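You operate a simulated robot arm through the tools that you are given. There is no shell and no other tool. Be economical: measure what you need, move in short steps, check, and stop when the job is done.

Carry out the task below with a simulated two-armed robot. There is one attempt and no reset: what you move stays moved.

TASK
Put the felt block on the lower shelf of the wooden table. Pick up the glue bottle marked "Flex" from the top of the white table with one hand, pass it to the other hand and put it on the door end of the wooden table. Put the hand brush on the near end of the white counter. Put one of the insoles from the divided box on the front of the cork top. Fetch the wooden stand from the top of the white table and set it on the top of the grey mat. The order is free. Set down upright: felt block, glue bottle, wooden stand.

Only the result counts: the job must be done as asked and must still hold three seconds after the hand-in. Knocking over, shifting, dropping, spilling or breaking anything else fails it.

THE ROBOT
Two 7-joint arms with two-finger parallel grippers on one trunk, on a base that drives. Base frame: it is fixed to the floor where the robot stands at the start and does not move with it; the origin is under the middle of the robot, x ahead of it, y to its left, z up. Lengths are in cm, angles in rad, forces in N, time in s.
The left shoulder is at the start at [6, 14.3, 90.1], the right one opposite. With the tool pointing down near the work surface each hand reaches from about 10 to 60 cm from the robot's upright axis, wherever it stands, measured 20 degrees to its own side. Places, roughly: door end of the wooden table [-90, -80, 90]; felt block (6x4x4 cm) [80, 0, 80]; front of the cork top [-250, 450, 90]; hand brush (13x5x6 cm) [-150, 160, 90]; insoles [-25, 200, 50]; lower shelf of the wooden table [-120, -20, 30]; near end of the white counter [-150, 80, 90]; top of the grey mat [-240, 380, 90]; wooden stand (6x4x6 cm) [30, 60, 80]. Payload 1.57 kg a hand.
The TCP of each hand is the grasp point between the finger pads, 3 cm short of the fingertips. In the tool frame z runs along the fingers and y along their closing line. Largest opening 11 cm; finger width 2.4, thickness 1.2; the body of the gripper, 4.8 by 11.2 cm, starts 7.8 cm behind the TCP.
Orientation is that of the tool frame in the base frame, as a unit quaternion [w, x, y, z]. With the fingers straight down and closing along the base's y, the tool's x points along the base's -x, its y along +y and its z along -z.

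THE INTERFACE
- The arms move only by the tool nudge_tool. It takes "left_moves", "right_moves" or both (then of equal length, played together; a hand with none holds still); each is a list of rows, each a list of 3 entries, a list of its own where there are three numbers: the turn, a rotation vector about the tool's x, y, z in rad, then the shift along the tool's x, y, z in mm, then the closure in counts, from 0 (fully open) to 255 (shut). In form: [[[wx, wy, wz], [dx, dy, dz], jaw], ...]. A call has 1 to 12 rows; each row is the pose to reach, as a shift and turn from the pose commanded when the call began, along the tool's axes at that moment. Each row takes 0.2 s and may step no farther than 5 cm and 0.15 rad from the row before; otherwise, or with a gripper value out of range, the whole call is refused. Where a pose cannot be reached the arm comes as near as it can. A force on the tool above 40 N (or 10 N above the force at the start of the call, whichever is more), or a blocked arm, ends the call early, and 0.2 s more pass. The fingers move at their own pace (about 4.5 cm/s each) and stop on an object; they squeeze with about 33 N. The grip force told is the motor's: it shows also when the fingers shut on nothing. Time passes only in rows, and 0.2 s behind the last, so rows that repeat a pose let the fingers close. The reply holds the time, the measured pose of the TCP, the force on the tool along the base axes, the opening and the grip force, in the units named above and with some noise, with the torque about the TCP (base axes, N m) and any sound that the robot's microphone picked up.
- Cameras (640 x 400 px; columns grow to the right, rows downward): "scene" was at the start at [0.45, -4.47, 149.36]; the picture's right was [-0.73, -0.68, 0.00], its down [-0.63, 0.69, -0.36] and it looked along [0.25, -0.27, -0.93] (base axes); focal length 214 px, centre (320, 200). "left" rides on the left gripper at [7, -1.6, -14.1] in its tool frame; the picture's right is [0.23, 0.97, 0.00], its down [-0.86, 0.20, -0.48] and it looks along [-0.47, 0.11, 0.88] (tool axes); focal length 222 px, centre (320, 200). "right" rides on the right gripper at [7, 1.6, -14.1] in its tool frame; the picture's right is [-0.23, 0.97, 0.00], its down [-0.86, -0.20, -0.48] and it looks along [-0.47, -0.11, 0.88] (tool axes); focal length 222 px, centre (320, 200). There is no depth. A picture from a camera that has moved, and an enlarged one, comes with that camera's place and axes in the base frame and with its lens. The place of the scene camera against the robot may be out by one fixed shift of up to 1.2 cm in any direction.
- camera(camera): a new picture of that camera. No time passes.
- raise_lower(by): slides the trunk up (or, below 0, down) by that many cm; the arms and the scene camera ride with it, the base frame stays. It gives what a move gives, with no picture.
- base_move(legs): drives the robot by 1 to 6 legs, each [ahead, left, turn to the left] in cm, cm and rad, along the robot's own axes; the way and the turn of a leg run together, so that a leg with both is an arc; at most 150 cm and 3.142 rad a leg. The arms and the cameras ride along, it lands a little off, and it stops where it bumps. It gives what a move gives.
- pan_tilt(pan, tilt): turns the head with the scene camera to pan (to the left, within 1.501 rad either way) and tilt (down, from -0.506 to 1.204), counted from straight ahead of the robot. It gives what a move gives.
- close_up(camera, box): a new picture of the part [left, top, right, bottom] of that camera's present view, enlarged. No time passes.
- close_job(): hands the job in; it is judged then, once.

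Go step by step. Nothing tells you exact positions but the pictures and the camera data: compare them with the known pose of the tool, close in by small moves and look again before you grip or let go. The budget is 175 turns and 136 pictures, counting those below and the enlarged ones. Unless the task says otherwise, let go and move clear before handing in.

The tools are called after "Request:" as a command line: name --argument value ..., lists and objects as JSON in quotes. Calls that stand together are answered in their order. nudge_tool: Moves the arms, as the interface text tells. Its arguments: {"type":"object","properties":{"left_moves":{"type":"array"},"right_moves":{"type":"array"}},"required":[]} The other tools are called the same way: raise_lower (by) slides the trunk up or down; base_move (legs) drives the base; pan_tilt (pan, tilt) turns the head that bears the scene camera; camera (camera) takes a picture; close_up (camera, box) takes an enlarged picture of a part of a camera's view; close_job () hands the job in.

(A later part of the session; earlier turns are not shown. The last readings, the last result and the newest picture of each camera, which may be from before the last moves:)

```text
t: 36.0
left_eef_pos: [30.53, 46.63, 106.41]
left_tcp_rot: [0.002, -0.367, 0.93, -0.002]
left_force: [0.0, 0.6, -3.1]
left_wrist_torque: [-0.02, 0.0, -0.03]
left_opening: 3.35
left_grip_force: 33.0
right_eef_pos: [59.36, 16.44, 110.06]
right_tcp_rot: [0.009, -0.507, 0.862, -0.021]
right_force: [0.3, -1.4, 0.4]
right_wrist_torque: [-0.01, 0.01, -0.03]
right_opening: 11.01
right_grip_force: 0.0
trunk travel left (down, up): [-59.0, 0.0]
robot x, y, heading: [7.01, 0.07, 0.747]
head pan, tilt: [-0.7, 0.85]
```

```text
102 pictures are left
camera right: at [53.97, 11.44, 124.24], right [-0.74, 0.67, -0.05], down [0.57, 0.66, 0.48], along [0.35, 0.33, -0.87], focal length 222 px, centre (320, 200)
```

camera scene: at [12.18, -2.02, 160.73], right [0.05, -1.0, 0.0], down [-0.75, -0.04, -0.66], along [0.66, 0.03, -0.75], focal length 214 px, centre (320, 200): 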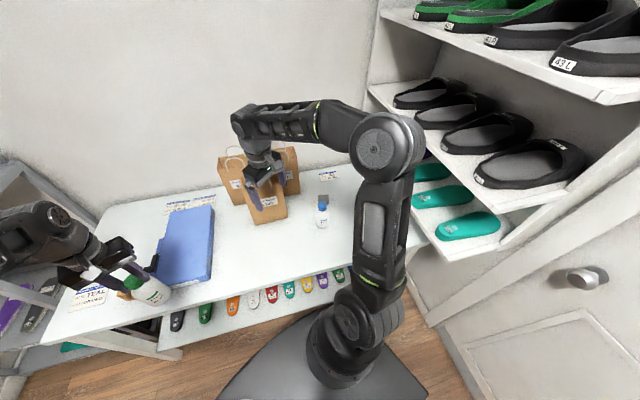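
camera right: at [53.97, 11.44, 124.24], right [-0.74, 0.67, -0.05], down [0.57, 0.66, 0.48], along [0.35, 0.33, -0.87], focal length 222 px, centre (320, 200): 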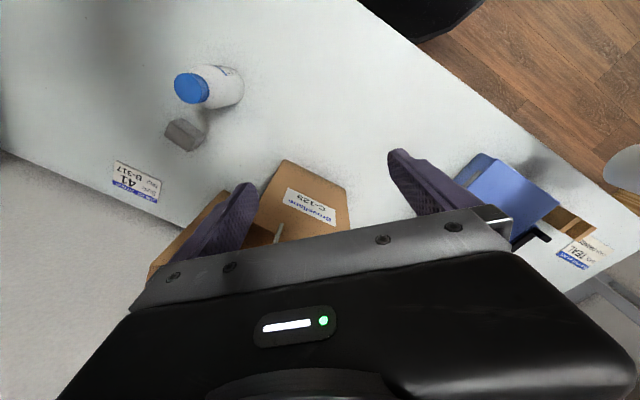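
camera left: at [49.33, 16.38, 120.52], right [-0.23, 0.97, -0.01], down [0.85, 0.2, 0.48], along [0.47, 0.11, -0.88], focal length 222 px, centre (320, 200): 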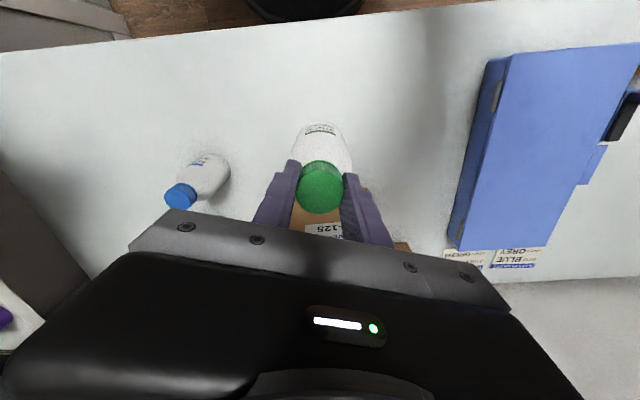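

I enlarge the block in the right camera to fix its position and yaw.

Request:
close_up --camera "right" --box '[140, 95, 236, 155]'

```text
6.67 times, centred on (188, 125) of right
camera zoom: at [53.97, 11.44, 124.24], right [-0.74, 0.67, -0.05], down [0.57, 0.66, 0.48], along [0.35, 0.33, -0.87], focal length 1481 px, centre (1200, 700)
```

zoom: 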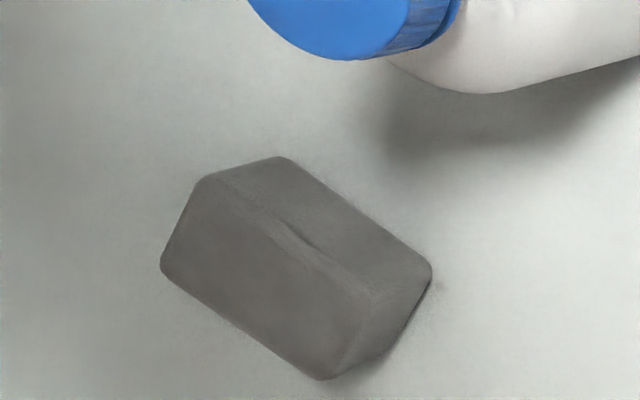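

The block's top centre is about [81.6, −0.4, 83], its long side near y (turned ~9°). I move the right hand over it, yawing so that it closes across the 4 cm side.

Request:
nudge_tool --right_moves '[[[0, 0, -0.07], [25, -28, 6], 0], [[0, 0, -0.14], [49, -56, 13], 0], [[0, 0, -0.22], [74, -84, 20], 0], [[0, 0, -0.3], [98, -111, 26], 0], [[0, 0, -0.38], [87, -150, 38], 0], [[0, 0, -0.46], [76, -189, 50], 0], [[0, 0, -0.54], [64, -228, 61], 0], [[0, 0, -0.6], [51, -250, 61], 0], [[0, 0, -0.663], [38, -271, 61], 0], [[0, 0, -0.663], [38, -271, 61], 0]]'

Request:
camera --camera "right"

```text
t: 38.2
left_eef_pos: [30.69, 46.63, 106.46]
left_tcp_rot: [0.002, -0.368, 0.93, -0.002]
left_force: [-0.1, 0.4, -3.1]
left_wrist_torque: [0.02, -0.02, -0.02]
left_opening: 3.33
left_grip_force: 33.3
right_eef_pos: [81.33, -0.16, 105.43]
right_tcp_rot: [-0.002, 0.76, -0.65, 0.023]
right_force: [-0.5, 0.4, 0.1]
right_wrist_torque: [-0.05, -0.02, 0.01]
right_opening: 10.98
right_grip_force: 0.1
trunk travel left (down, up): [-59.0, 0.0]
robot x, y, heading: [7.21, 0.23, 0.749]
head pan, tilt: [-0.7, 0.85]
```

```text
100 pictures are left
camera right: at [80.23, -6.95, 119.69], right [-1.0, 0.07, -0.04], down [0.05, 0.89, 0.46], along [0.07, 0.45, -0.89], focal length 222 px, centre (320, 200)
```

right: 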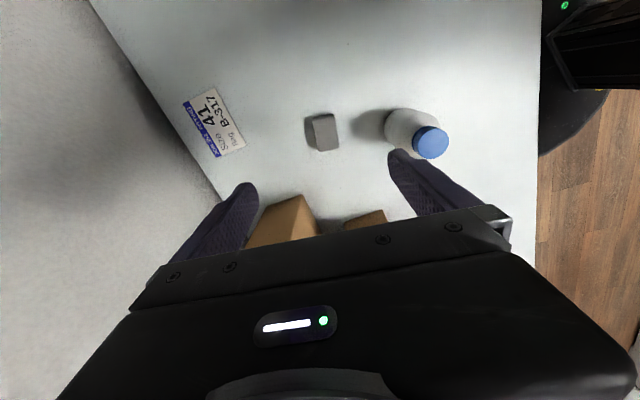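

Reachable, and the block is nearly under the hand. I enlarge to check the alignment.

Request:
close_up --camera "right" --box '[280, 100, 376, 160]'

```text
6.67 times, centred on (328, 130) of right
camera zoom: at [80.23, -6.95, 119.69], right [-1.0, 0.07, -0.04], down [0.05, 0.89, 0.46], along [0.07, 0.45, -0.89], focal length 1481 px, centre (267, 667)
```

zoom: 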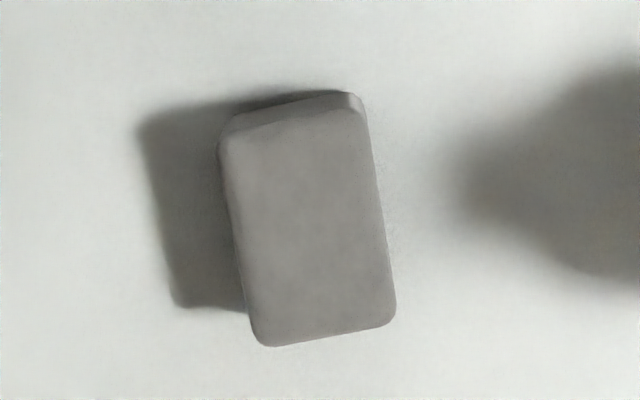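

Block centre [81.1, −0.2], turned 6.5°. I fine-align and descend, checking before closing.

Request:
nudge_tool --right_moves '[[[0, 0, 0.042], [-2, 2, 45], 0], [[0, 0, 0.042], [-3, 4, 90], 0], [[0, 0, 0.042], [-5, 6, 135], 0], [[0, 0, 0.042], [-6, 8, 175], 0], [[0, 0, 0.042], [-7, 9, 200], 0], [[0, 0, 0.042], [-8, 10, 221], 0], [[0, 0, 0.042], [-8, 10, 221], 0]]'

Request:
camera --camera "right"

```text
t: 39.8
left_eef_pos: [30.61, 46.84, 106.52]
left_tcp_rot: [0.002, -0.367, 0.93, -0.003]
left_force: [-0.4, 0.4, -2.8]
left_wrist_torque: [-0.05, 0.04, -0.02]
left_opening: 3.3
left_grip_force: 33.4
right_eef_pos: [81.18, -0.2, 83.3]
right_tcp_rot: [-0.003, 0.746, -0.666, 0.024]
right_force: [-0.5, -1.1, 15.9]
right_wrist_torque: [0.01, 1.01, 0.1]
right_opening: 11.01
right_grip_force: 0.1
trunk travel left (down, up): [-59.0, 0.0]
robot x, y, heading: [6.9, 0.16, 0.75]
head pan, tilt: [-0.7, 0.85]
```

```text
98 pictures are left
camera right: at [79.72, -6.97, 97.59], right [-0.99, 0.12, -0.04], down [0.08, 0.88, 0.46], along [0.09, 0.45, -0.89], focal length 222 px, centre (320, 200)
```

right: 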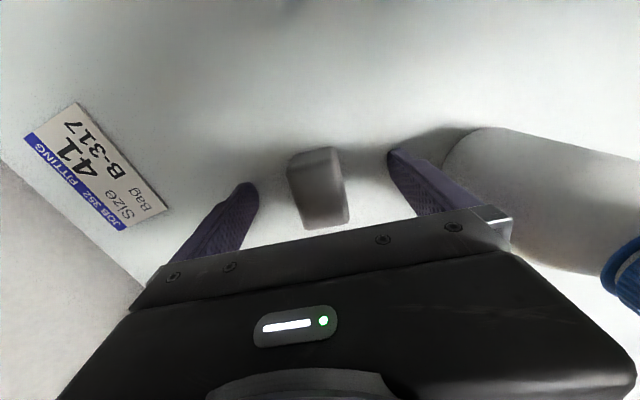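

One fingertip touches the table, so its top is at z≈80. I rise 6 mm and close.

Request:
nudge_tool --right_moves '[[[0, 0, 0], [0, 0, -6], 0], [[0, 0, 0], [0, 0, -6], 120], [[0, 0, 0], [0, 0, -6], 255], [[0, 0, 0], [0, 0, -6], 255], [[0, 0, 0], [0, 0, -6], 255], [[0, 0, 0], [0, 0, -6], 255], [[0, 0, 0], [0, 0, -6], 255], [[0, 0, 0], [0, 0, -6], 255]]'

Request:
camera --camera "right"

```text
t: 41.6
left_eef_pos: [30.67, 46.68, 106.39]
left_tcp_rot: [0.002, -0.367, 0.93, -0.002]
left_force: [0.7, -0.5, -2.0]
left_wrist_torque: [-0.01, 0.0, 0.01]
left_opening: 3.33
left_grip_force: 33.3
right_eef_pos: [81.27, -0.12, 83.71]
right_tcp_rot: [-0.002, 0.747, -0.664, 0.023]
right_force: [0.3, -0.8, -0.1]
right_wrist_torque: [0.03, 0.01, -0.02]
right_opening: 3.5
right_grip_force: 33.4
trunk travel left (down, up): [-59.0, 0.0]
robot x, y, heading: [7.08, -0.21, 0.749]
head pan, tilt: [-0.7, 0.85]
```

```text
97 pictures are left
camera right: at [79.75, -6.92, 98.0], right [-0.99, 0.11, -0.04], down [0.08, 0.88, 0.46], along [0.09, 0.45, -0.89], focal length 222 px, centre (320, 200)
```

right: 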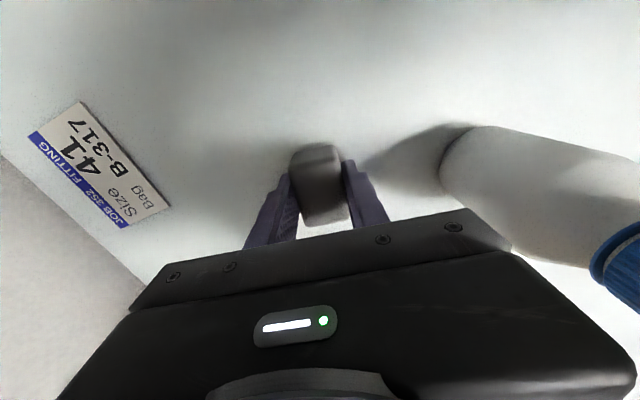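

The block is held (3.5 cm). I lift it straight up and bring the hand back near the robot.

Request:
nudge_tool --right_moves '[[[0, 0, 0], [2, -1, -45], 255], [[0, 0, 0], [3, -3, -90], 255], [[0, 0, 0], [5, -4, -135], 255], [[0, 0, 0], [6, -6, -180], 255], [[0, 0, 0], [8, -8, -225], 255], [[0, 0, 0], [0, 40, -240], 255], [[0, 0, 0], [-7, 85, -245], 255], [[0, 0, 0], [-13, 130, -245], 255], [[0, 0, 0.1], [-18, 175, -245], 255], [[0, 0, 0.2], [-22, 215, -245], 255], [[0, 0, 0.3], [-22, 250, -245], 255]]'

Request:
camera --camera "right"

Request:
camera --camera "scene"

```text
refused: row 6 steps farther than a row can; nothing moved
```

```text
96 pictures are left
camera right: at [79.75, -6.92, 98.0], right [-0.99, 0.11, -0.04], down [0.08, 0.88, 0.46], along [0.09, 0.45, -0.89], focal length 222 px, centre (320, 200)
```

right: 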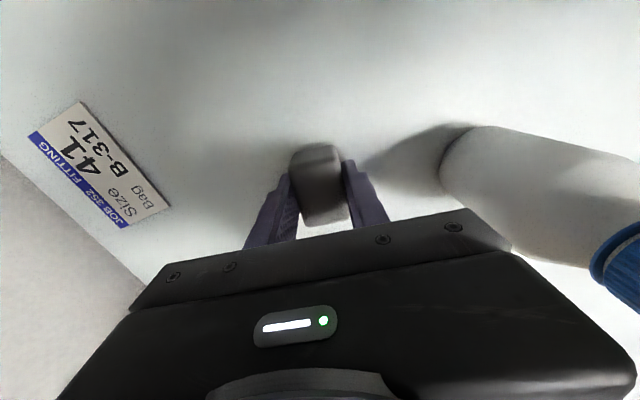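

```text
95 pictures are left
camera scene: at [12.19, -2.03, 160.73], right [0.05, -1.0, 0.0], down [-0.75, -0.04, -0.66], along [0.66, 0.03, -0.75], focal length 214 px, centre (320, 200)
```

scene: 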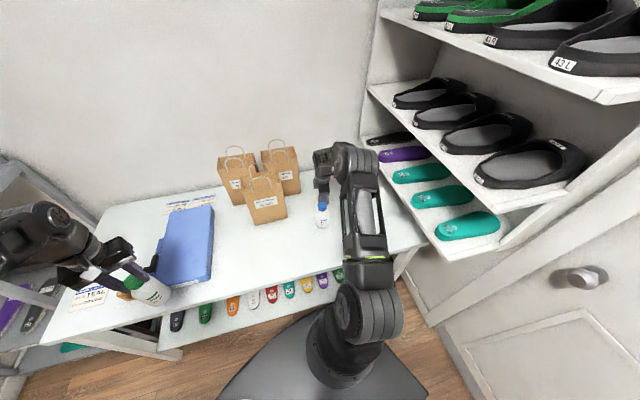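

I must not batch pictures with risky calls. I resend the lift with smaller steps.

Request:
nudge_tool --right_moves '[[[0, 0, 0], [2, -1, -45], 255], [[0, 0, 0], [3, -3, -90], 255], [[0, 0, 0], [5, -4, -135], 255], [[0, 0, 0], [6, -6, -180], 255], [[0, 0, 0], [8, -8, -225], 255], [[0, 0, 0], [2, 30, -240], 255], [[0, 0, 0], [-5, 72, -245], 255], [[0, 0, 0], [-10, 115, -245], 255], [[0, 0, 0.1], [-16, 155, -245], 255], [[0, 0, 0.2], [-20, 190, -245], 255], [[0, 0, 0.3], [-22, 225, -245], 255]]'

```text
t: 44.0
left_eef_pos: [30.54, 46.7, 106.43]
left_tcp_rot: [0.001, -0.368, 0.93, -0.003]
left_force: [0.4, 0.5, -3.2]
left_wrist_torque: [0.01, -0.04, -0.06]
left_opening: 3.32
left_grip_force: 32.7
right_eef_pos: [57.6, -0.1, 107.13]
right_tcp_rot: [0.007, -0.637, 0.771, -0.022]
right_force: [-0.1, -0.4, -1.1]
right_wrist_torque: [0.03, 0.02, 0.01]
right_opening: 3.49
right_grip_force: 33.1
trunk travel left (down, up): [-59.0, 0.0]
robot x, y, heading: [6.63, 0.1, 0.75]
head pan, tilt: [-0.7, 0.85]
```

Block carried free. I back off a little and turn left to face the wooden table.

Request:
base_move --legs '[[-8, 0, 0], [0, 0, 1.2], [0, 0, 1.19]]'

Request:
pan_tilt --pan 0.1 --tilt 0.75

Request:
camera --camera "scene"

```text
t: 51.0
left_eef_pos: [-48.11, -23.57, 106.5]
left_tcp_rot: [-0.002, 1.0, 0.003, -0.001]
left_force: [-0.2, 0.7, -2.7]
left_wrist_torque: [-0.03, 0.02, 0.01]
left_opening: 3.35
left_grip_force: 33.3
right_eef_pos: [-36.28, 29.04, 107.24]
right_tcp_rot: [-0.023, 0.949, 0.314, 0.003]
right_force: [0.3, 0.0, 0.2]
right_wrist_torque: [-0.01, -0.03, 0.01]
right_opening: 3.52
right_grip_force: 32.7
trunk travel left (down, up): [-59.0, 0.0]
robot x, y, heading: [1.27, -5.33, -3.137]
head pan, tilt: [-0.7, 0.85]
```

```text
t: 52.2
left_eef_pos: [-48.07, -23.66, 106.27]
left_tcp_rot: [-0.003, 1.0, 0.004, 0.0]
left_force: [-0.3, -1.2, -2.2]
left_wrist_torque: [0.0, 0.0, -0.04]
left_opening: 3.35
left_grip_force: 32.6
right_eef_pos: [-36.27, 28.96, 107.27]
right_tcp_rot: [-0.022, 0.949, 0.313, 0.002]
right_force: [-0.1, 0.1, 0.9]
right_wrist_torque: [-0.01, -0.02, -0.01]
right_opening: 3.5
right_grip_force: 32.9
trunk travel left (down, up): [-59.0, 0.0]
robot x, y, heading: [1.54, -5.37, -3.14]
head pan, tilt: [0.099, 0.75]
```

```text
94 pictures are left
camera scene: at [-4.47, -6.56, 161.53], right [-0.1, 0.99, 0.0], down [0.68, 0.07, -0.73], along [-0.73, -0.07, -0.68], focal length 214 px, centre (320, 200)
```

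scene: 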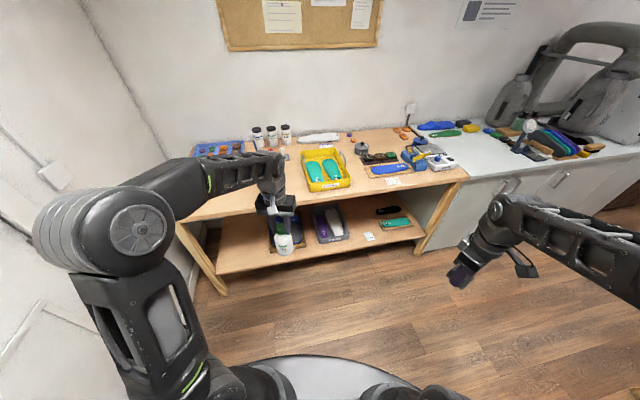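

The wooden table is ahead: its door end (left) holds a blue tray; the lower shelf has boxes, with free space at its left front. I enlarge it.

Request:
close_up --camera "scene" --box '[170, 120, 298, 200]'

Request:
close_up --camera "scene" --box '[190, 190, 430, 300]'

```text
5.00 times, centred on (234, 160) of scene
camera zoom: at [-4.47, -6.56, 161.53], right [-0.1, 0.99, 0.0], down [0.68, 0.07, -0.73], along [-0.73, -0.07, -0.68], focal length 1072 px, centre (750, 400)
```

zoom: 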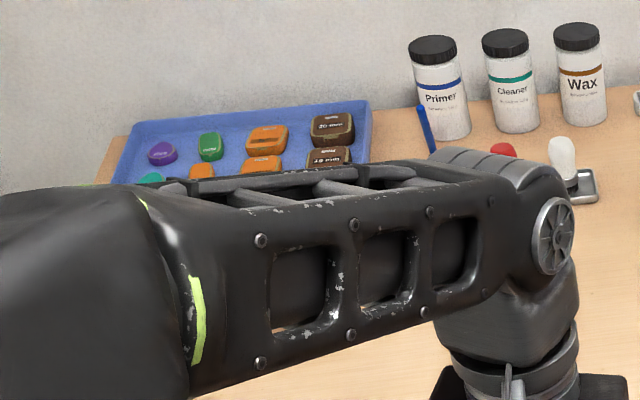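

```text
2.67 times, centred on (310, 245) of scene
camera zoom: at [-4.47, -6.56, 161.53], right [-0.1, 0.99, 0.0], down [0.68, 0.07, -0.73], along [-0.73, -0.07, -0.68], focal length 572 px, centre (347, 80)
```

zoom: 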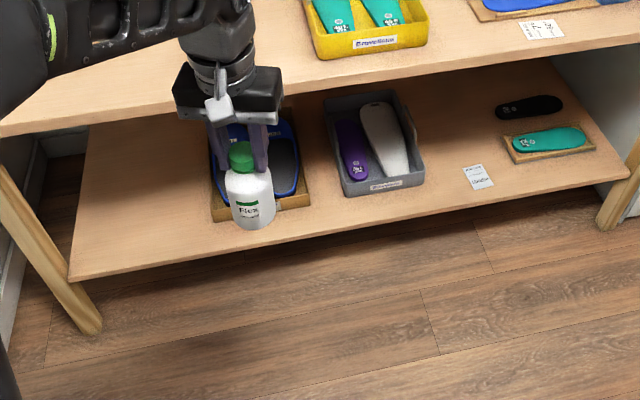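

I turn square to the table (about 0.28 rad more), then drive up and shift toward the door end, leaving a gap, and look again.

Request:
base_move --legs '[[0, 0, 0.284], [26, 34, 0]]'

Request:
pan_tilt --pan -0.1 --tilt 0.75

Request:
camera --camera "scene"

Request:
camera --camera "left"

```text
t: 55.7
left_eef_pos: [-55.98, -77.49, 106.44]
left_tcp_rot: [-0.003, 0.989, 0.149, -0.001]
left_force: [0.1, -0.3, -3.7]
left_wrist_torque: [0.0, 0.0, 0.01]
left_opening: 3.34
left_grip_force: 33.1
right_eef_pos: [-59.99, -23.77, 107.2]
right_tcp_rot: [-0.023, 0.893, 0.449, 0.001]
right_force: [-0.4, -0.4, 0.0]
right_wrist_torque: [0.06, -0.01, 0.0]
right_opening: 3.51
right_grip_force: 33.2
trunk travel left (down, up): [-59.0, 0.0]
robot x, y, heading: [-13.92, -46.17, -2.847]
head pan, tilt: [0.099, 0.75]
```

```text
t: 56.5
left_eef_pos: [-56.04, -77.54, 106.37]
left_tcp_rot: [-0.003, 0.989, 0.148, -0.002]
left_force: [0.1, 0.2, -2.2]
left_wrist_torque: [-0.01, 0.02, -0.01]
left_opening: 3.32
left_grip_force: 33.1
right_eef_pos: [-59.84, -23.78, 107.21]
right_tcp_rot: [-0.023, 0.893, 0.449, 0.0]
right_force: [0.1, 0.4, -0.5]
right_wrist_torque: [-0.02, 0.01, 0.02]
right_opening: 3.49
right_grip_force: 33.0
trunk travel left (down, up): [-59.0, 0.0]
robot x, y, heading: [-14.26, -46.04, -2.843]
head pan, tilt: [-0.099, 0.75]
```

```text
91 pictures are left
camera scene: at [-19.84, -46.99, 161.53], right [-0.19, 0.98, 0.0], down [0.67, 0.13, -0.73], along [-0.72, -0.14, -0.68], focal length 214 px, centre (320, 200)
```

scene: 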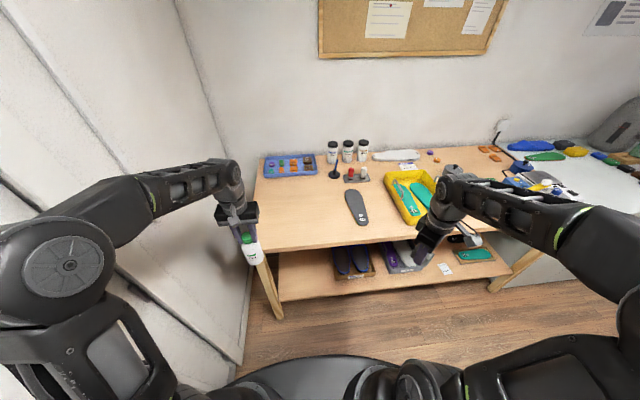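

```text
90 pictures are left
camera left: at [-49.77, -74.02, 120.57], right [0.5, -0.86, -0.01], down [-0.76, -0.44, 0.48], along [-0.42, -0.24, -0.88], focal length 222 px, centre (320, 200)
```

left: 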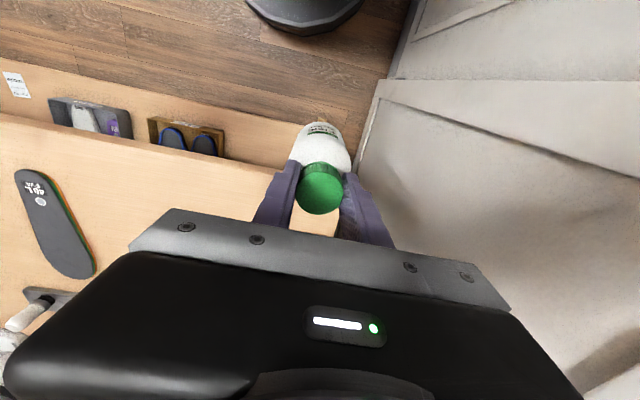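

The door wall is right beside the table's end; the corner is about [-67, -83.5], top z≈86. I move forward 17 and right 8 to bring Flex over the door end.

Request:
base_move --legs '[[17, -8, 0]]'

Request:
camera --camera "left"

Request:
camera --camera "scene"

```text
t: 58.0
left_eef_pos: [-75.04, -74.58, 106.43]
left_tcp_rot: [-0.003, 0.989, 0.148, -0.001]
left_force: [0.2, 1.1, -2.7]
left_wrist_torque: [0.02, -0.06, 0.01]
left_opening: 3.31
left_grip_force: 32.8
right_eef_pos: [-78.66, -20.79, 107.17]
right_tcp_rot: [-0.024, 0.894, 0.448, 0.0]
right_force: [-0.6, 0.5, -0.6]
right_wrist_torque: [0.02, -0.03, 0.02]
right_opening: 3.49
right_grip_force: 32.9
trunk travel left (down, up): [-59.0, 0.0]
robot x, y, heading: [-32.74, -43.03, -2.847]
head pan, tilt: [-0.099, 0.75]
```

```text
89 pictures are left
camera left: at [-68.82, -71.12, 120.53], right [0.5, -0.87, 0.0], down [-0.76, -0.44, 0.48], along [-0.42, -0.24, -0.88], focal length 222 px, centre (320, 200)
```

left: 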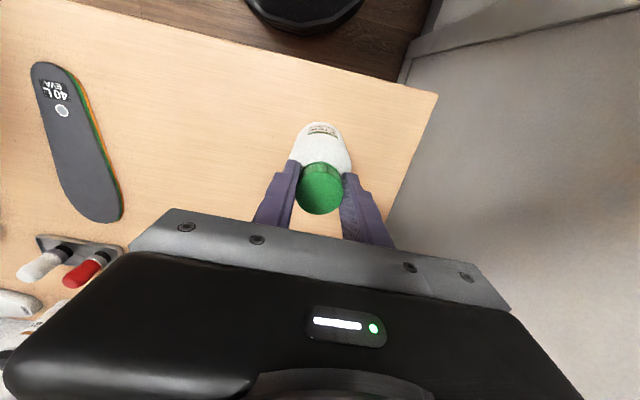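

```text
88 pictures are left
camera scene: at [-38.85, -44.18, 161.52], right [-0.19, 0.98, 0.0], down [0.67, 0.13, -0.73], along [-0.72, -0.14, -0.68], focal length 214 px, centre (320, 200)
```

scene: 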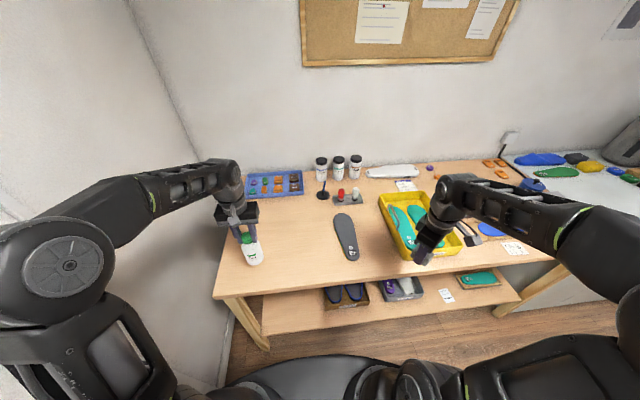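

Flex is over the door end, about 8 cm behind the front edge. I shift it 9 cm deeper and lower it near the surface.

Request:
nudge_tool --left_moves '[[[0, 0, 0], [-45, 15, 0], 255], [[0, 0, 0], [-90, 29, 0], 255], [[0, 0, 0], [-90, 29, 30], 255], [[0, 0, 0], [-90, 29, 55], 255], [[0, 0, 0], [-90, 29, 55], 255]]'

Request:
close_up --camera "scene" --box '[190, 180, 318, 280]'

```text
t: 59.2
left_eef_pos: [-82.73, -80.09, 101.04]
left_tcp_rot: [-0.002, 0.989, 0.147, -0.001]
left_force: [1.1, 0.2, -2.7]
left_wrist_torque: [-0.02, 0.0, 0.0]
left_opening: 3.32
left_grip_force: 32.7
right_eef_pos: [-78.61, -20.84, 107.25]
right_tcp_rot: [-0.024, 0.894, 0.448, -0.001]
right_force: [0.7, 0.1, -0.4]
right_wrist_torque: [0.0, 0.02, -0.01]
right_opening: 3.49
right_grip_force: 33.5
trunk travel left (down, up): [-59.0, 0.0]
robot x, y, heading: [-33.01, -43.16, -2.853]
head pan, tilt: [-0.099, 0.75]
```

```text
4.00 times, centred on (254, 230) of scene
camera zoom: at [-38.64, -44.18, 161.53], right [-0.19, 0.98, 0.0], down [0.67, 0.13, -0.73], along [-0.72, -0.14, -0.68], focal length 858 px, centre (584, 80)
```

zoom: 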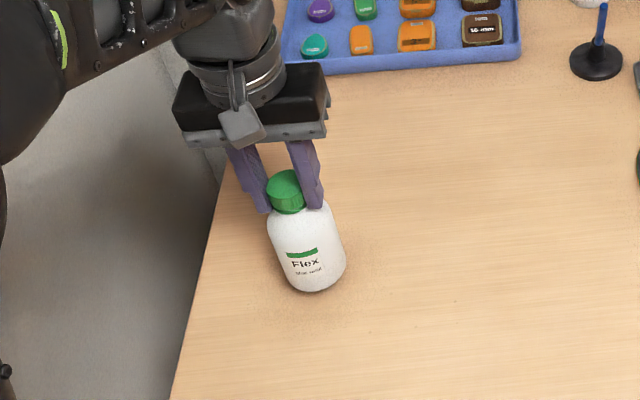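

Close above the table. I lower gently in small steps, watching the force.

Request:
nudge_tool --left_moves '[[[0, 0, 0], [0, 0, 4], 255], [[0, 0, 0], [0, 0, 8], 255], [[0, 0, 0], [0, 0, 11], 255], [[0, 0, 0], [0, 0, 11], 255]]'

```text
t: 60.2
left_eef_pos: [-82.7, -79.95, 99.77]
left_tcp_rot: [-0.003, 0.989, 0.148, -0.001]
left_force: [-0.4, 0.3, -3.3]
left_wrist_torque: [0.0, 0.0, 0.02]
left_opening: 3.33
left_grip_force: 33.1
right_eef_pos: [-78.66, -20.87, 107.2]
right_tcp_rot: [-0.023, 0.894, 0.448, -0.001]
right_force: [-0.3, -0.1, -0.2]
right_wrist_torque: [-0.01, 0.02, -0.01]
right_opening: 3.51
right_grip_force: 32.8
trunk travel left (down, up): [-59.0, 0.0]
robot x, y, heading: [-32.87, -43.23, -2.851]
head pan, tilt: [-0.099, 0.75]
```

Request:
nudge_tool --left_moves '[[[0, 0, 0], [0, 0, 2], 255], [[0, 0, 0], [0, 0, 4], 255], [[0, 0, 0], [0, 0, 6], 255], [[0, 0, 0], [0, 0, 6], 255]]'

```text
t: 61.2
left_eef_pos: [-82.72, -80.01, 99.47]
left_tcp_rot: [-0.002, 0.989, 0.148, -0.002]
left_force: [1.6, 0.6, 6.7]
left_wrist_torque: [-0.11, -0.07, 0.01]
left_opening: 3.33
left_grip_force: 33.0
right_eef_pos: [-78.49, -20.94, 107.16]
right_tcp_rot: [-0.022, 0.894, 0.448, -0.001]
right_force: [-0.3, -0.1, -0.3]
right_wrist_torque: [0.0, -0.02, -0.04]
right_opening: 3.52
right_grip_force: 33.0
trunk travel left (down, up): [-59.0, 0.0]
robot x, y, heading: [-32.97, -42.96, -2.849]
head pan, tilt: [-0.099, 0.75]
```

Contact (+9 N). I release, wait, and rise straight up, then draw the left hand back.

Request:
nudge_tool --left_moves '[[[0, 0, 0], [0, 0, -2], 160], [[0, 0, 0], [0, 0, -2], 0], [[0, 0, 0], [0, 0, -2], 0], [[0, 0, 0], [0, 0, -2], 0], [[0, 0, 0], [0, 0, -2], 0], [[0, 0, 0], [0, 0, -40], 0], [[0, 0, 0], [0, 0, -80], 0], [[0, 0, 0], [0, 0, -110], 0], [[0, 0, 0], [45, -10, -110], 0], [[0, 0, 0], [90, -20, -110], 0], [[0, 0, 0], [135, -30, -110], 0], [[0, 0, 0], [160, -35, -110], 0]]'

Request:
camera --camera "scene"

```text
t: 63.8
left_eef_pos: [-68.2, -71.83, 110.19]
left_tcp_rot: [-0.002, 0.989, 0.148, -0.001]
left_force: [-0.3, -0.2, -0.2]
left_wrist_torque: [-0.01, 0.01, 0.03]
left_opening: 11.0
left_grip_force: 0.0
right_eef_pos: [-78.64, -20.81, 107.17]
right_tcp_rot: [-0.023, 0.894, 0.447, -0.001]
right_force: [-0.3, -0.1, -0.1]
right_wrist_torque: [0.0, 0.0, -0.02]
right_opening: 3.48
right_grip_force: 33.4
trunk travel left (down, up): [-59.0, 0.0]
robot x, y, heading: [-33.14, -43.2, -2.851]
head pan, tilt: [-0.099, 0.75]
```

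```text
86 pictures are left
camera scene: at [-38.65, -44.18, 161.53], right [-0.19, 0.98, 0.0], down [0.67, 0.13, -0.73], along [-0.72, -0.14, -0.68], focal length 214 px, centre (320, 200)
```

scene: 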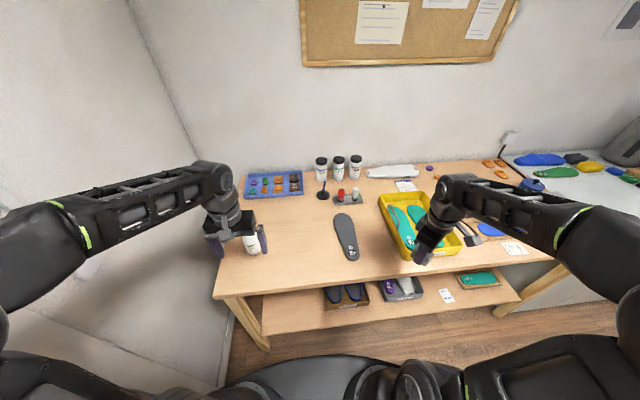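

Flex stands on the door end. I back away, lower the trunk fully and turn the right hand square for the shelf.

Request:
base_move --legs '[[-27, 0, 0]]'

Request:
raise_lower --by -57

Request:
nudge_tool --right_moves '[[[0, 0, 0.12], [0, 20, 0], 255], [[0, 0, 0.24], [-10, 50, 0], 255], [[0, 0, 0.36], [-20, 90, 0], 255], [[0, 0, 0.48], [-30, 130, 10], 255], [[0, 0, 0.6], [-30, 165, 20], 255], [[0, 0, 0.635], [-30, 200, 30], 255], [[0, 0, 0.635], [-30, 200, 30], 255]]'

Request:
camera --camera "scene"

Request:
camera --camera "right"

```text
t: 65.8
left_eef_pos: [-42.01, -63.9, 110.37]
left_tcp_rot: [-0.001, 0.989, 0.146, -0.001]
left_force: [0.2, 0.2, -0.2]
left_wrist_torque: [-0.03, -0.02, 0.01]
left_opening: 11.02
left_grip_force: 0.0
right_eef_pos: [-52.29, -12.93, 107.19]
right_tcp_rot: [-0.023, 0.894, 0.448, -0.001]
right_force: [0.4, 1.3, 1.1]
right_wrist_torque: [-0.02, 0.04, 0.02]
right_opening: 3.49
right_grip_force: 32.6
trunk travel left (down, up): [-59.0, 0.0]
robot x, y, heading: [-6.69, -35.53, -2.85]
head pan, tilt: [-0.099, 0.75]
```

```text
refused: -57 is not a number from -40 to 40
```

```text
t: 67.3
left_eef_pos: [-42.09, -64.01, 110.22]
left_tcp_rot: [-0.003, 0.989, 0.146, -0.002]
left_force: [0.2, 0.6, 0.7]
left_wrist_torque: [0.0, -0.01, 0.0]
left_opening: 11.01
left_grip_force: 0.1
right_eef_pos: [-38.35, -27.35, 103.43]
right_tcp_rot: [-0.022, 0.989, 0.145, -0.009]
right_force: [-0.2, -0.5, -0.1]
right_wrist_torque: [-0.01, -0.03, 0.04]
right_opening: 3.51
right_grip_force: 33.1
trunk travel left (down, up): [-59.0, 0.0]
robot x, y, heading: [-6.88, -35.13, -2.855]
head pan, tilt: [-0.099, 0.75]
```

```text
85 pictures are left
camera scene: at [-12.46, -36.31, 161.53], right [-0.19, 0.98, 0.0], down [0.67, 0.13, -0.73], along [-0.72, -0.14, -0.68], focal length 214 px, centre (320, 200)
```

scene: 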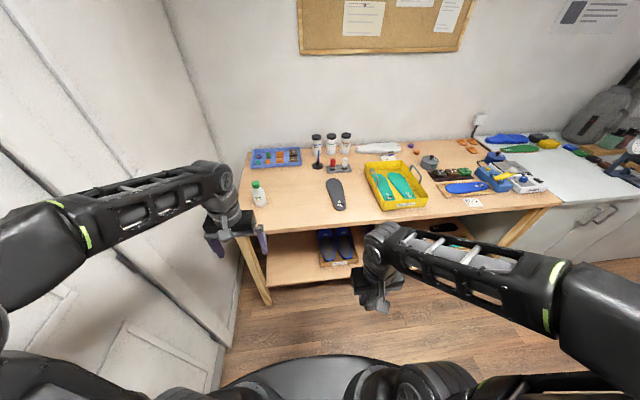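

```text
84 pictures are left
camera right: at [-30.91, -27.49, 117.44], right [0.06, -1.0, -0.04], down [-0.87, -0.07, 0.5], along [-0.5, 0.01, -0.87], focal length 222 px, centre (320, 200)
```

right: 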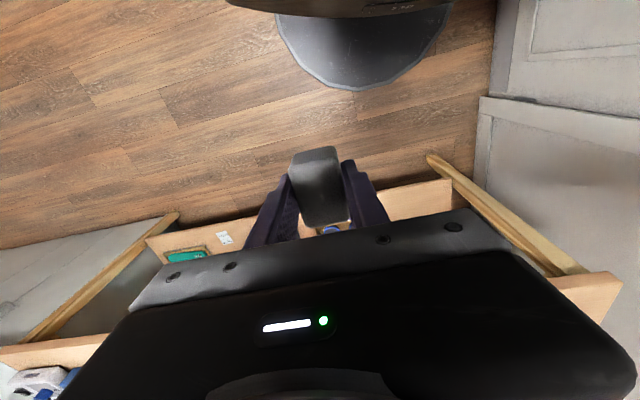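

I move the right hand forward clear of the base, then lower the trunk in two steps.

Request:
nudge_tool --right_moves '[[[0, 0, 0], [-45, 15, 0], 255], [[0, 0, 0], [-90, 30, 0], 255], [[0, 0, 0], [-135, 50, 0], 255], [[0, 0, 0], [-180, 70, 0], 255], [[0, 0, 0], [-200, 80, 0], 255]]'

Request:
raise_lower --by -40

Request:
raise_lower --by -17

Request:
camera --camera "scene"

Request:
camera --camera "right"

```text
t: 68.5
left_eef_pos: [-42.03, -64.11, 110.25]
left_tcp_rot: [-0.002, 0.989, 0.146, 0.0]
left_force: [0.4, -0.5, 0.3]
left_wrist_torque: [0.0, -0.03, 0.0]
left_opening: 10.98
left_grip_force: 0.1
right_eef_pos: [-55.34, -40.52, 103.05]
right_tcp_rot: [-0.022, 0.989, 0.145, -0.008]
right_force: [0.3, -0.7, -0.9]
right_wrist_torque: [0.0, -0.04, -0.02]
right_opening: 3.5
right_grip_force: 32.6
trunk travel left (down, up): [-59.0, 0.0]
robot x, y, heading: [-7.12, -35.26, -2.851]
head pan, tilt: [-0.099, 0.75]
```

```text
t: 72.4
left_eef_pos: [-42.04, -64.04, 70.34]
left_tcp_rot: [-0.002, 0.989, 0.146, -0.001]
left_force: [0.1, 0.1, 0.1]
left_wrist_torque: [0.04, 0.03, 0.0]
left_opening: 10.96
left_grip_force: 0.1
right_eef_pos: [-55.31, -40.55, 63.08]
right_tcp_rot: [-0.021, 0.989, 0.146, -0.008]
right_force: [0.0, -1.1, 0.3]
right_wrist_torque: [0.0, -0.01, 0.02]
right_opening: 3.5
right_grip_force: 32.8
trunk travel left (down, up): [-19.0, 40.0]
robot x, y, heading: [-6.8, -35.12, -2.85]
head pan, tilt: [-0.099, 0.75]
```

```text
t: 74.3
left_eef_pos: [-42.11, -64.18, 53.31]
left_tcp_rot: [-0.002, 0.989, 0.146, -0.001]
left_force: [0.1, -0.3, -0.1]
left_wrist_torque: [0.0, -0.03, 0.02]
left_opening: 11.0
left_grip_force: 0.1
right_eef_pos: [-55.27, -40.53, 46.22]
right_tcp_rot: [-0.022, 0.989, 0.145, -0.008]
right_force: [-0.4, 0.7, -0.8]
right_wrist_torque: [-0.02, -0.04, 0.03]
right_opening: 3.5
right_grip_force: 33.4
trunk travel left (down, up): [-2.0, 57.0]
robot x, y, heading: [-7.05, -34.87, -2.852]
head pan, tilt: [-0.099, 0.75]
```

```text
83 pictures are left
camera scene: at [-12.46, -36.34, 104.54], right [-0.19, 0.98, 0.0], down [0.67, 0.13, -0.73], along [-0.72, -0.14, -0.68], focal length 214 px, centre (320, 200)
```

scene: 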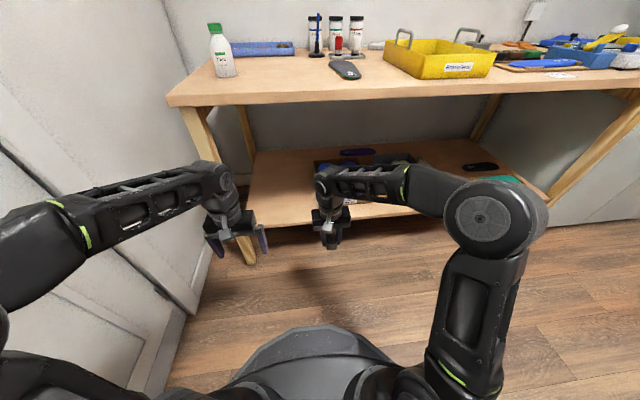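

```text
82 pictures are left
camera right: at [-47.89, -40.78, 60.18], right [0.06, -1.0, -0.04], down [-0.87, -0.07, 0.49], along [-0.5, 0.01, -0.87], focal length 222 px, centre (320, 200)
```

right: 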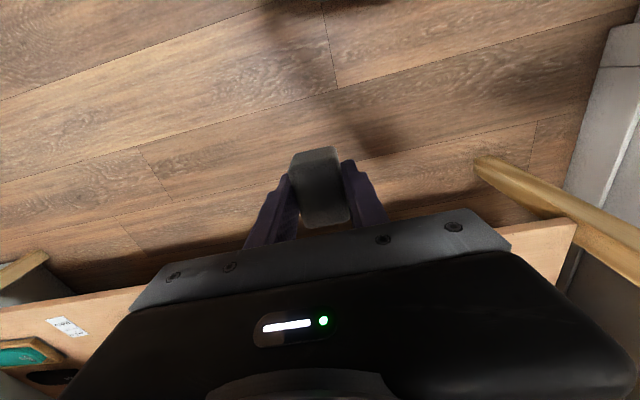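

The shelf is at about z 25–27. I drive forward 23 cm so that the low right hand goes under the table top while the left hand stays outside.

Request:
base_move --legs '[[23, 0, 0]]'

Request:
camera --camera "right"

Request:
camera --camera "left"

Request:
camera --camera "scene"

```text
t: 76.0
left_eef_pos: [-64.33, -70.56, 53.31]
left_tcp_rot: [-0.001, 0.989, 0.146, -0.001]
left_force: [-1.0, -0.4, -0.1]
left_wrist_torque: [0.03, 0.0, 0.03]
left_opening: 11.04
left_grip_force: 0.0
right_eef_pos: [-77.58, -47.19, 46.13]
right_tcp_rot: [-0.021, 0.989, 0.145, -0.008]
right_force: [0.9, 0.1, 0.0]
right_wrist_torque: [0.01, -0.02, 0.0]
right_opening: 3.47
right_grip_force: 33.1
trunk travel left (down, up): [-2.0, 57.0]
robot x, y, heading: [-29.35, -41.68, -2.847]
head pan, tilt: [-0.099, 0.75]
```

```text
81 pictures are left
camera right: at [-70.19, -47.39, 60.17], right [0.06, -1.0, -0.04], down [-0.87, -0.07, 0.49], along [-0.5, 0.01, -0.87], focal length 222 px, centre (320, 200)
```

right: 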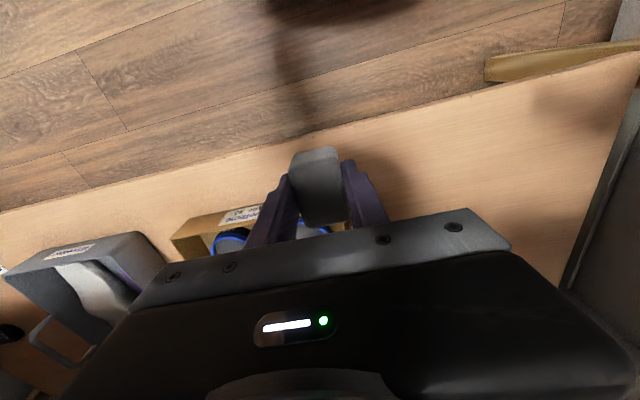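

```text
80 pictures are left
camera left: at [-58.11, -67.18, 67.42], right [0.5, -0.87, -0.01], down [-0.76, -0.44, 0.48], along [-0.42, -0.23, -0.88], focal length 222 px, centre (320, 200)
```

left: 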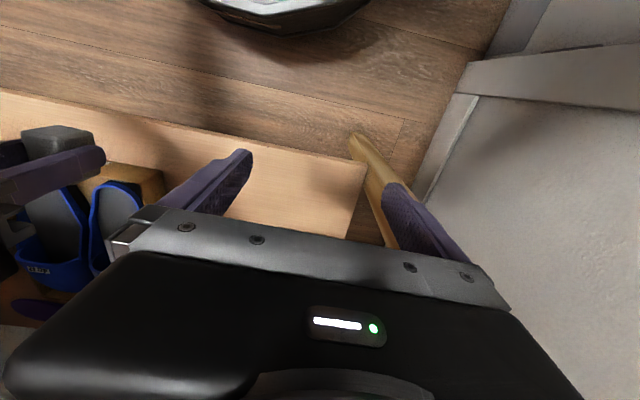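

```text
79 pictures are left
camera scene: at [-34.75, -42.97, 104.53], right [-0.19, 0.98, 0.0], down [0.67, 0.13, -0.73], along [-0.72, -0.14, -0.68], focal length 214 px, centre (320, 200)
```

scene: 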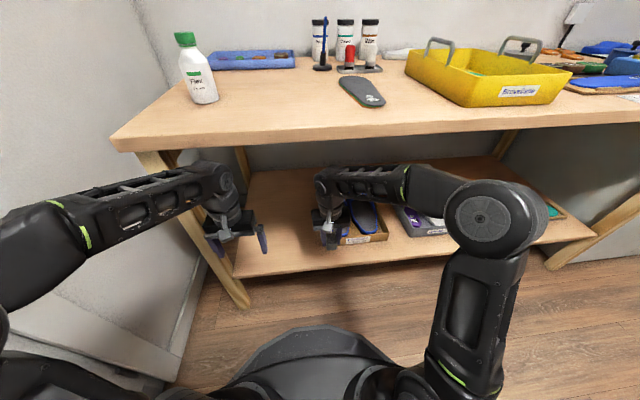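

Two views give the shelf at z≈30.6 with its corner near [-66, -80]. I move the block left to about [-79, -62], between corner and the slipper box.

Request:
nudge_tool --right_moves '[[[0, 0, 0], [-14, 34, -1], 255], [[0, 0, 0], [-28, 68, -2], 255], [[0, 0, 0], [-42, 102, -3], 255], [[0, 0, 0], [-56, 137, -5], 255], [[0, 0, 0], [-56, 137, 40], 255], [[0, 0, 0], [-56, 137, 75], 255], [[0, 0, 0], [-56, 137, 75], 255]]'

Request:
camera --camera "right"

Request:
camera --camera "left"

```text
t: 77.6
left_eef_pos: [-64.37, -70.49, 53.23]
left_tcp_rot: [-0.003, 0.989, 0.145, -0.001]
left_force: [-0.3, 0.1, -1.0]
left_wrist_torque: [0.0, 0.04, 0.0]
left_opening: 10.98
left_grip_force: 0.1
right_eef_pos: [-79.27, -61.5, 38.11]
right_tcp_rot: [-0.022, 0.989, 0.145, -0.009]
right_force: [-0.3, 0.9, -0.3]
right_wrist_torque: [0.01, 0.0, 0.0]
right_opening: 3.54
right_grip_force: 32.7
trunk travel left (down, up): [-2.0, 57.0]
robot x, y, heading: [-29.07, -42.17, -2.848]
head pan, tilt: [-0.099, 0.75]
```

```text
78 pictures are left
camera right: at [-71.9, -61.72, 52.13], right [0.06, -1.0, -0.04], down [-0.87, -0.07, 0.5], along [-0.5, 0.01, -0.87], focal length 222 px, centre (320, 200)
```

right: 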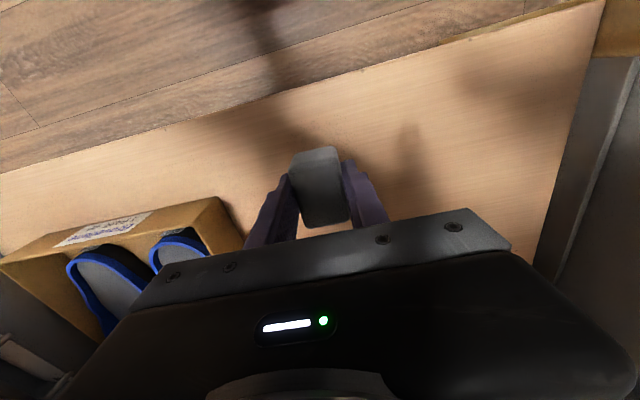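

```text
77 pictures are left
camera left: at [-58.11, -67.18, 67.41], right [0.5, -0.87, -0.01], down [-0.76, -0.44, 0.48], along [-0.42, -0.23, -0.88], focal length 222 px, centre (320, 200)
```

left: 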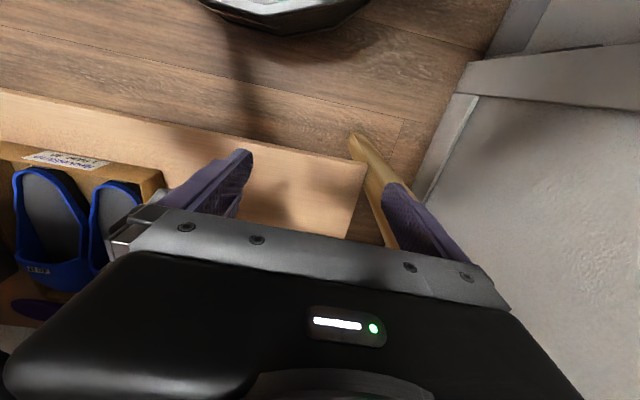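

The block is well inside the shelf edge and clear of the slipper box. I lower in small steps.

Request:
nudge_tool --right_moves '[[[0, 0, 0], [0, 0, 10], 255], [[0, 0, 0], [0, 0, 20], 255], [[0, 0, 0], [0, 0, 28], 255], [[0, 0, 0], [0, 0, 32], 255], [[0, 0, 0], [0, 0, 36], 255], [[0, 0, 0], [0, 0, 36], 255]]'

```text
t: 79.0
left_eef_pos: [-64.45, -70.52, 53.31]
left_tcp_rot: [-0.003, 0.989, 0.146, -0.001]
left_force: [-0.1, -0.2, -0.2]
left_wrist_torque: [-0.01, 0.01, -0.01]
left_opening: 10.99
left_grip_force: 0.0
right_eef_pos: [-79.25, -61.52, 34.49]
right_tcp_rot: [-0.021, 0.989, 0.145, -0.008]
right_force: [0.5, 0.7, -0.5]
right_wrist_torque: [-0.04, 0.01, -0.02]
right_opening: 3.5
right_grip_force: 32.9
trunk travel left (down, up): [-2.0, 57.0]
robot x, y, heading: [-29.3, -41.53, -2.854]
head pan, tilt: [-0.099, 0.75]
```

Request:
nudge_tool --right_moves '[[[0, 0, 0], [0, 0, 2], 255], [[0, 0, 0], [0, 0, 4], 255], [[0, 0, 0], [0, 0, 6], 255], [[0, 0, 0], [0, 0, 6], 255]]'

```text
t: 80.0
left_eef_pos: [-64.28, -70.66, 53.3]
left_tcp_rot: [-0.002, 0.989, 0.146, -0.001]
left_force: [0.3, -0.1, -0.8]
left_wrist_torque: [-0.03, -0.01, 0.02]
left_opening: 10.98
left_grip_force: 0.0
right_eef_pos: [-79.3, -61.34, 33.85]
right_tcp_rot: [-0.022, 0.989, 0.145, -0.008]
right_force: [0.1, -0.5, -1.4]
right_wrist_torque: [-0.05, 0.0, 0.05]
right_opening: 3.52
right_grip_force: 33.2
trunk travel left (down, up): [-2.0, 57.0]
robot x, y, heading: [-29.03, -42.08, -2.852]
head pan, tilt: [-0.099, 0.75]
```

Request:
nudge_tool --right_moves '[[[0, 0, 0], [0, 0, 3], 255], [[0, 0, 0], [0, 0, 6], 255], [[0, 0, 0], [0, 0, 9], 255], [[0, 0, 0], [0, 0, 9], 255]]'

```text
t: 81.0
left_eef_pos: [-64.33, -70.66, 53.41]
left_tcp_rot: [-0.002, 0.989, 0.146, -0.002]
left_force: [0.5, -0.1, 0.5]
left_wrist_torque: [0.01, -0.02, 0.0]
left_opening: 11.0
left_grip_force: 0.1
right_eef_pos: [-79.46, -61.48, 33.35]
right_tcp_rot: [-0.02, 0.989, 0.144, -0.012]
right_force: [-4.1, 1.8, 36.7]
right_wrist_torque: [-0.37, -0.51, -0.04]
right_opening: 3.5
right_grip_force: 32.6
trunk travel left (down, up): [-2.0, 57.0]
robot x, y, heading: [-29.15, -41.88, -2.855]
head pan, tilt: [-0.099, 0.75]
```

Firm contact. I ease up 4 mm, open moderately, rise and withdraw to the right.

Request:
nudge_tool --right_moves '[[[0, 0, 0], [0, 0, -5], 255], [[0, 0, 0], [0, 0, -5], 100], [[0, 0, 0], [0, 0, -5], 80], [[0, 0, 0], [0, 0, -5], 80], [[0, 0, 0], [0, 0, -5], 80], [[0, 0, 0], [0, 0, -40], 80], [[0, 0, 0], [0, 0, -80], 80], [[0, 0, 0], [0, 0, -120], 80], [[0, 0, 0], [30, -30, -120], 80], [[0, 0, 0], [60, -60, -120], 80], [[0, 0, 0], [70, -100, -120], 80], [[0, 0, 0], [80, -140, -120], 80]]'

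Request:
camera --camera "right"

Request:
camera --camera "left"

```text
t: 83.6
left_eef_pos: [-64.42, -70.7, 53.32]
left_tcp_rot: [-0.002, 0.989, 0.147, -0.001]
left_force: [0.3, 0.2, -0.6]
left_wrist_torque: [0.04, -0.03, -0.01]
left_opening: 10.97
left_grip_force: 0.0
right_eef_pos: [-75.36, -46.22, 45.8]
right_tcp_rot: [-0.021, 0.989, 0.145, -0.007]
right_force: [1.0, 0.8, 0.1]
right_wrist_torque: [0.01, 0.04, -0.02]
right_opening: 7.54
right_grip_force: 0.1
trunk travel left (down, up): [-2.0, 57.0]
robot x, y, heading: [-29.05, -41.74, -2.852]
head pan, tilt: [-0.099, 0.75]
```

```text
76 pictures are left
camera right: at [-67.92, -46.48, 59.75], right [0.06, -1.0, -0.04], down [-0.87, -0.08, 0.49], along [-0.5, 0.01, -0.87], focal length 222 px, centre (320, 200)
```

right: 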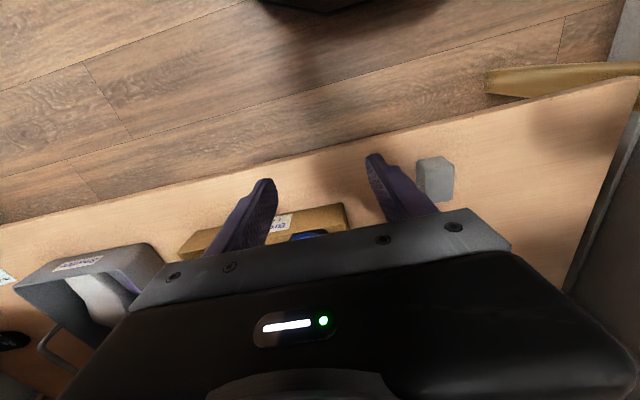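

```text
75 pictures are left
camera left: at [-58.11, -67.2, 67.41], right [0.5, -0.87, -0.01], down [-0.76, -0.44, 0.48], along [-0.42, -0.23, -0.88], focal length 222 px, centre (320, 200)
```

left: 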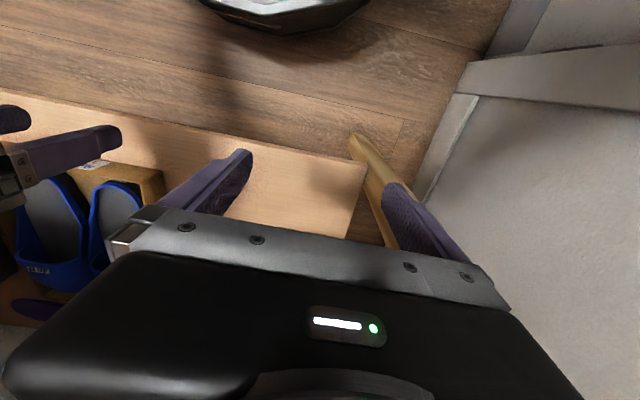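

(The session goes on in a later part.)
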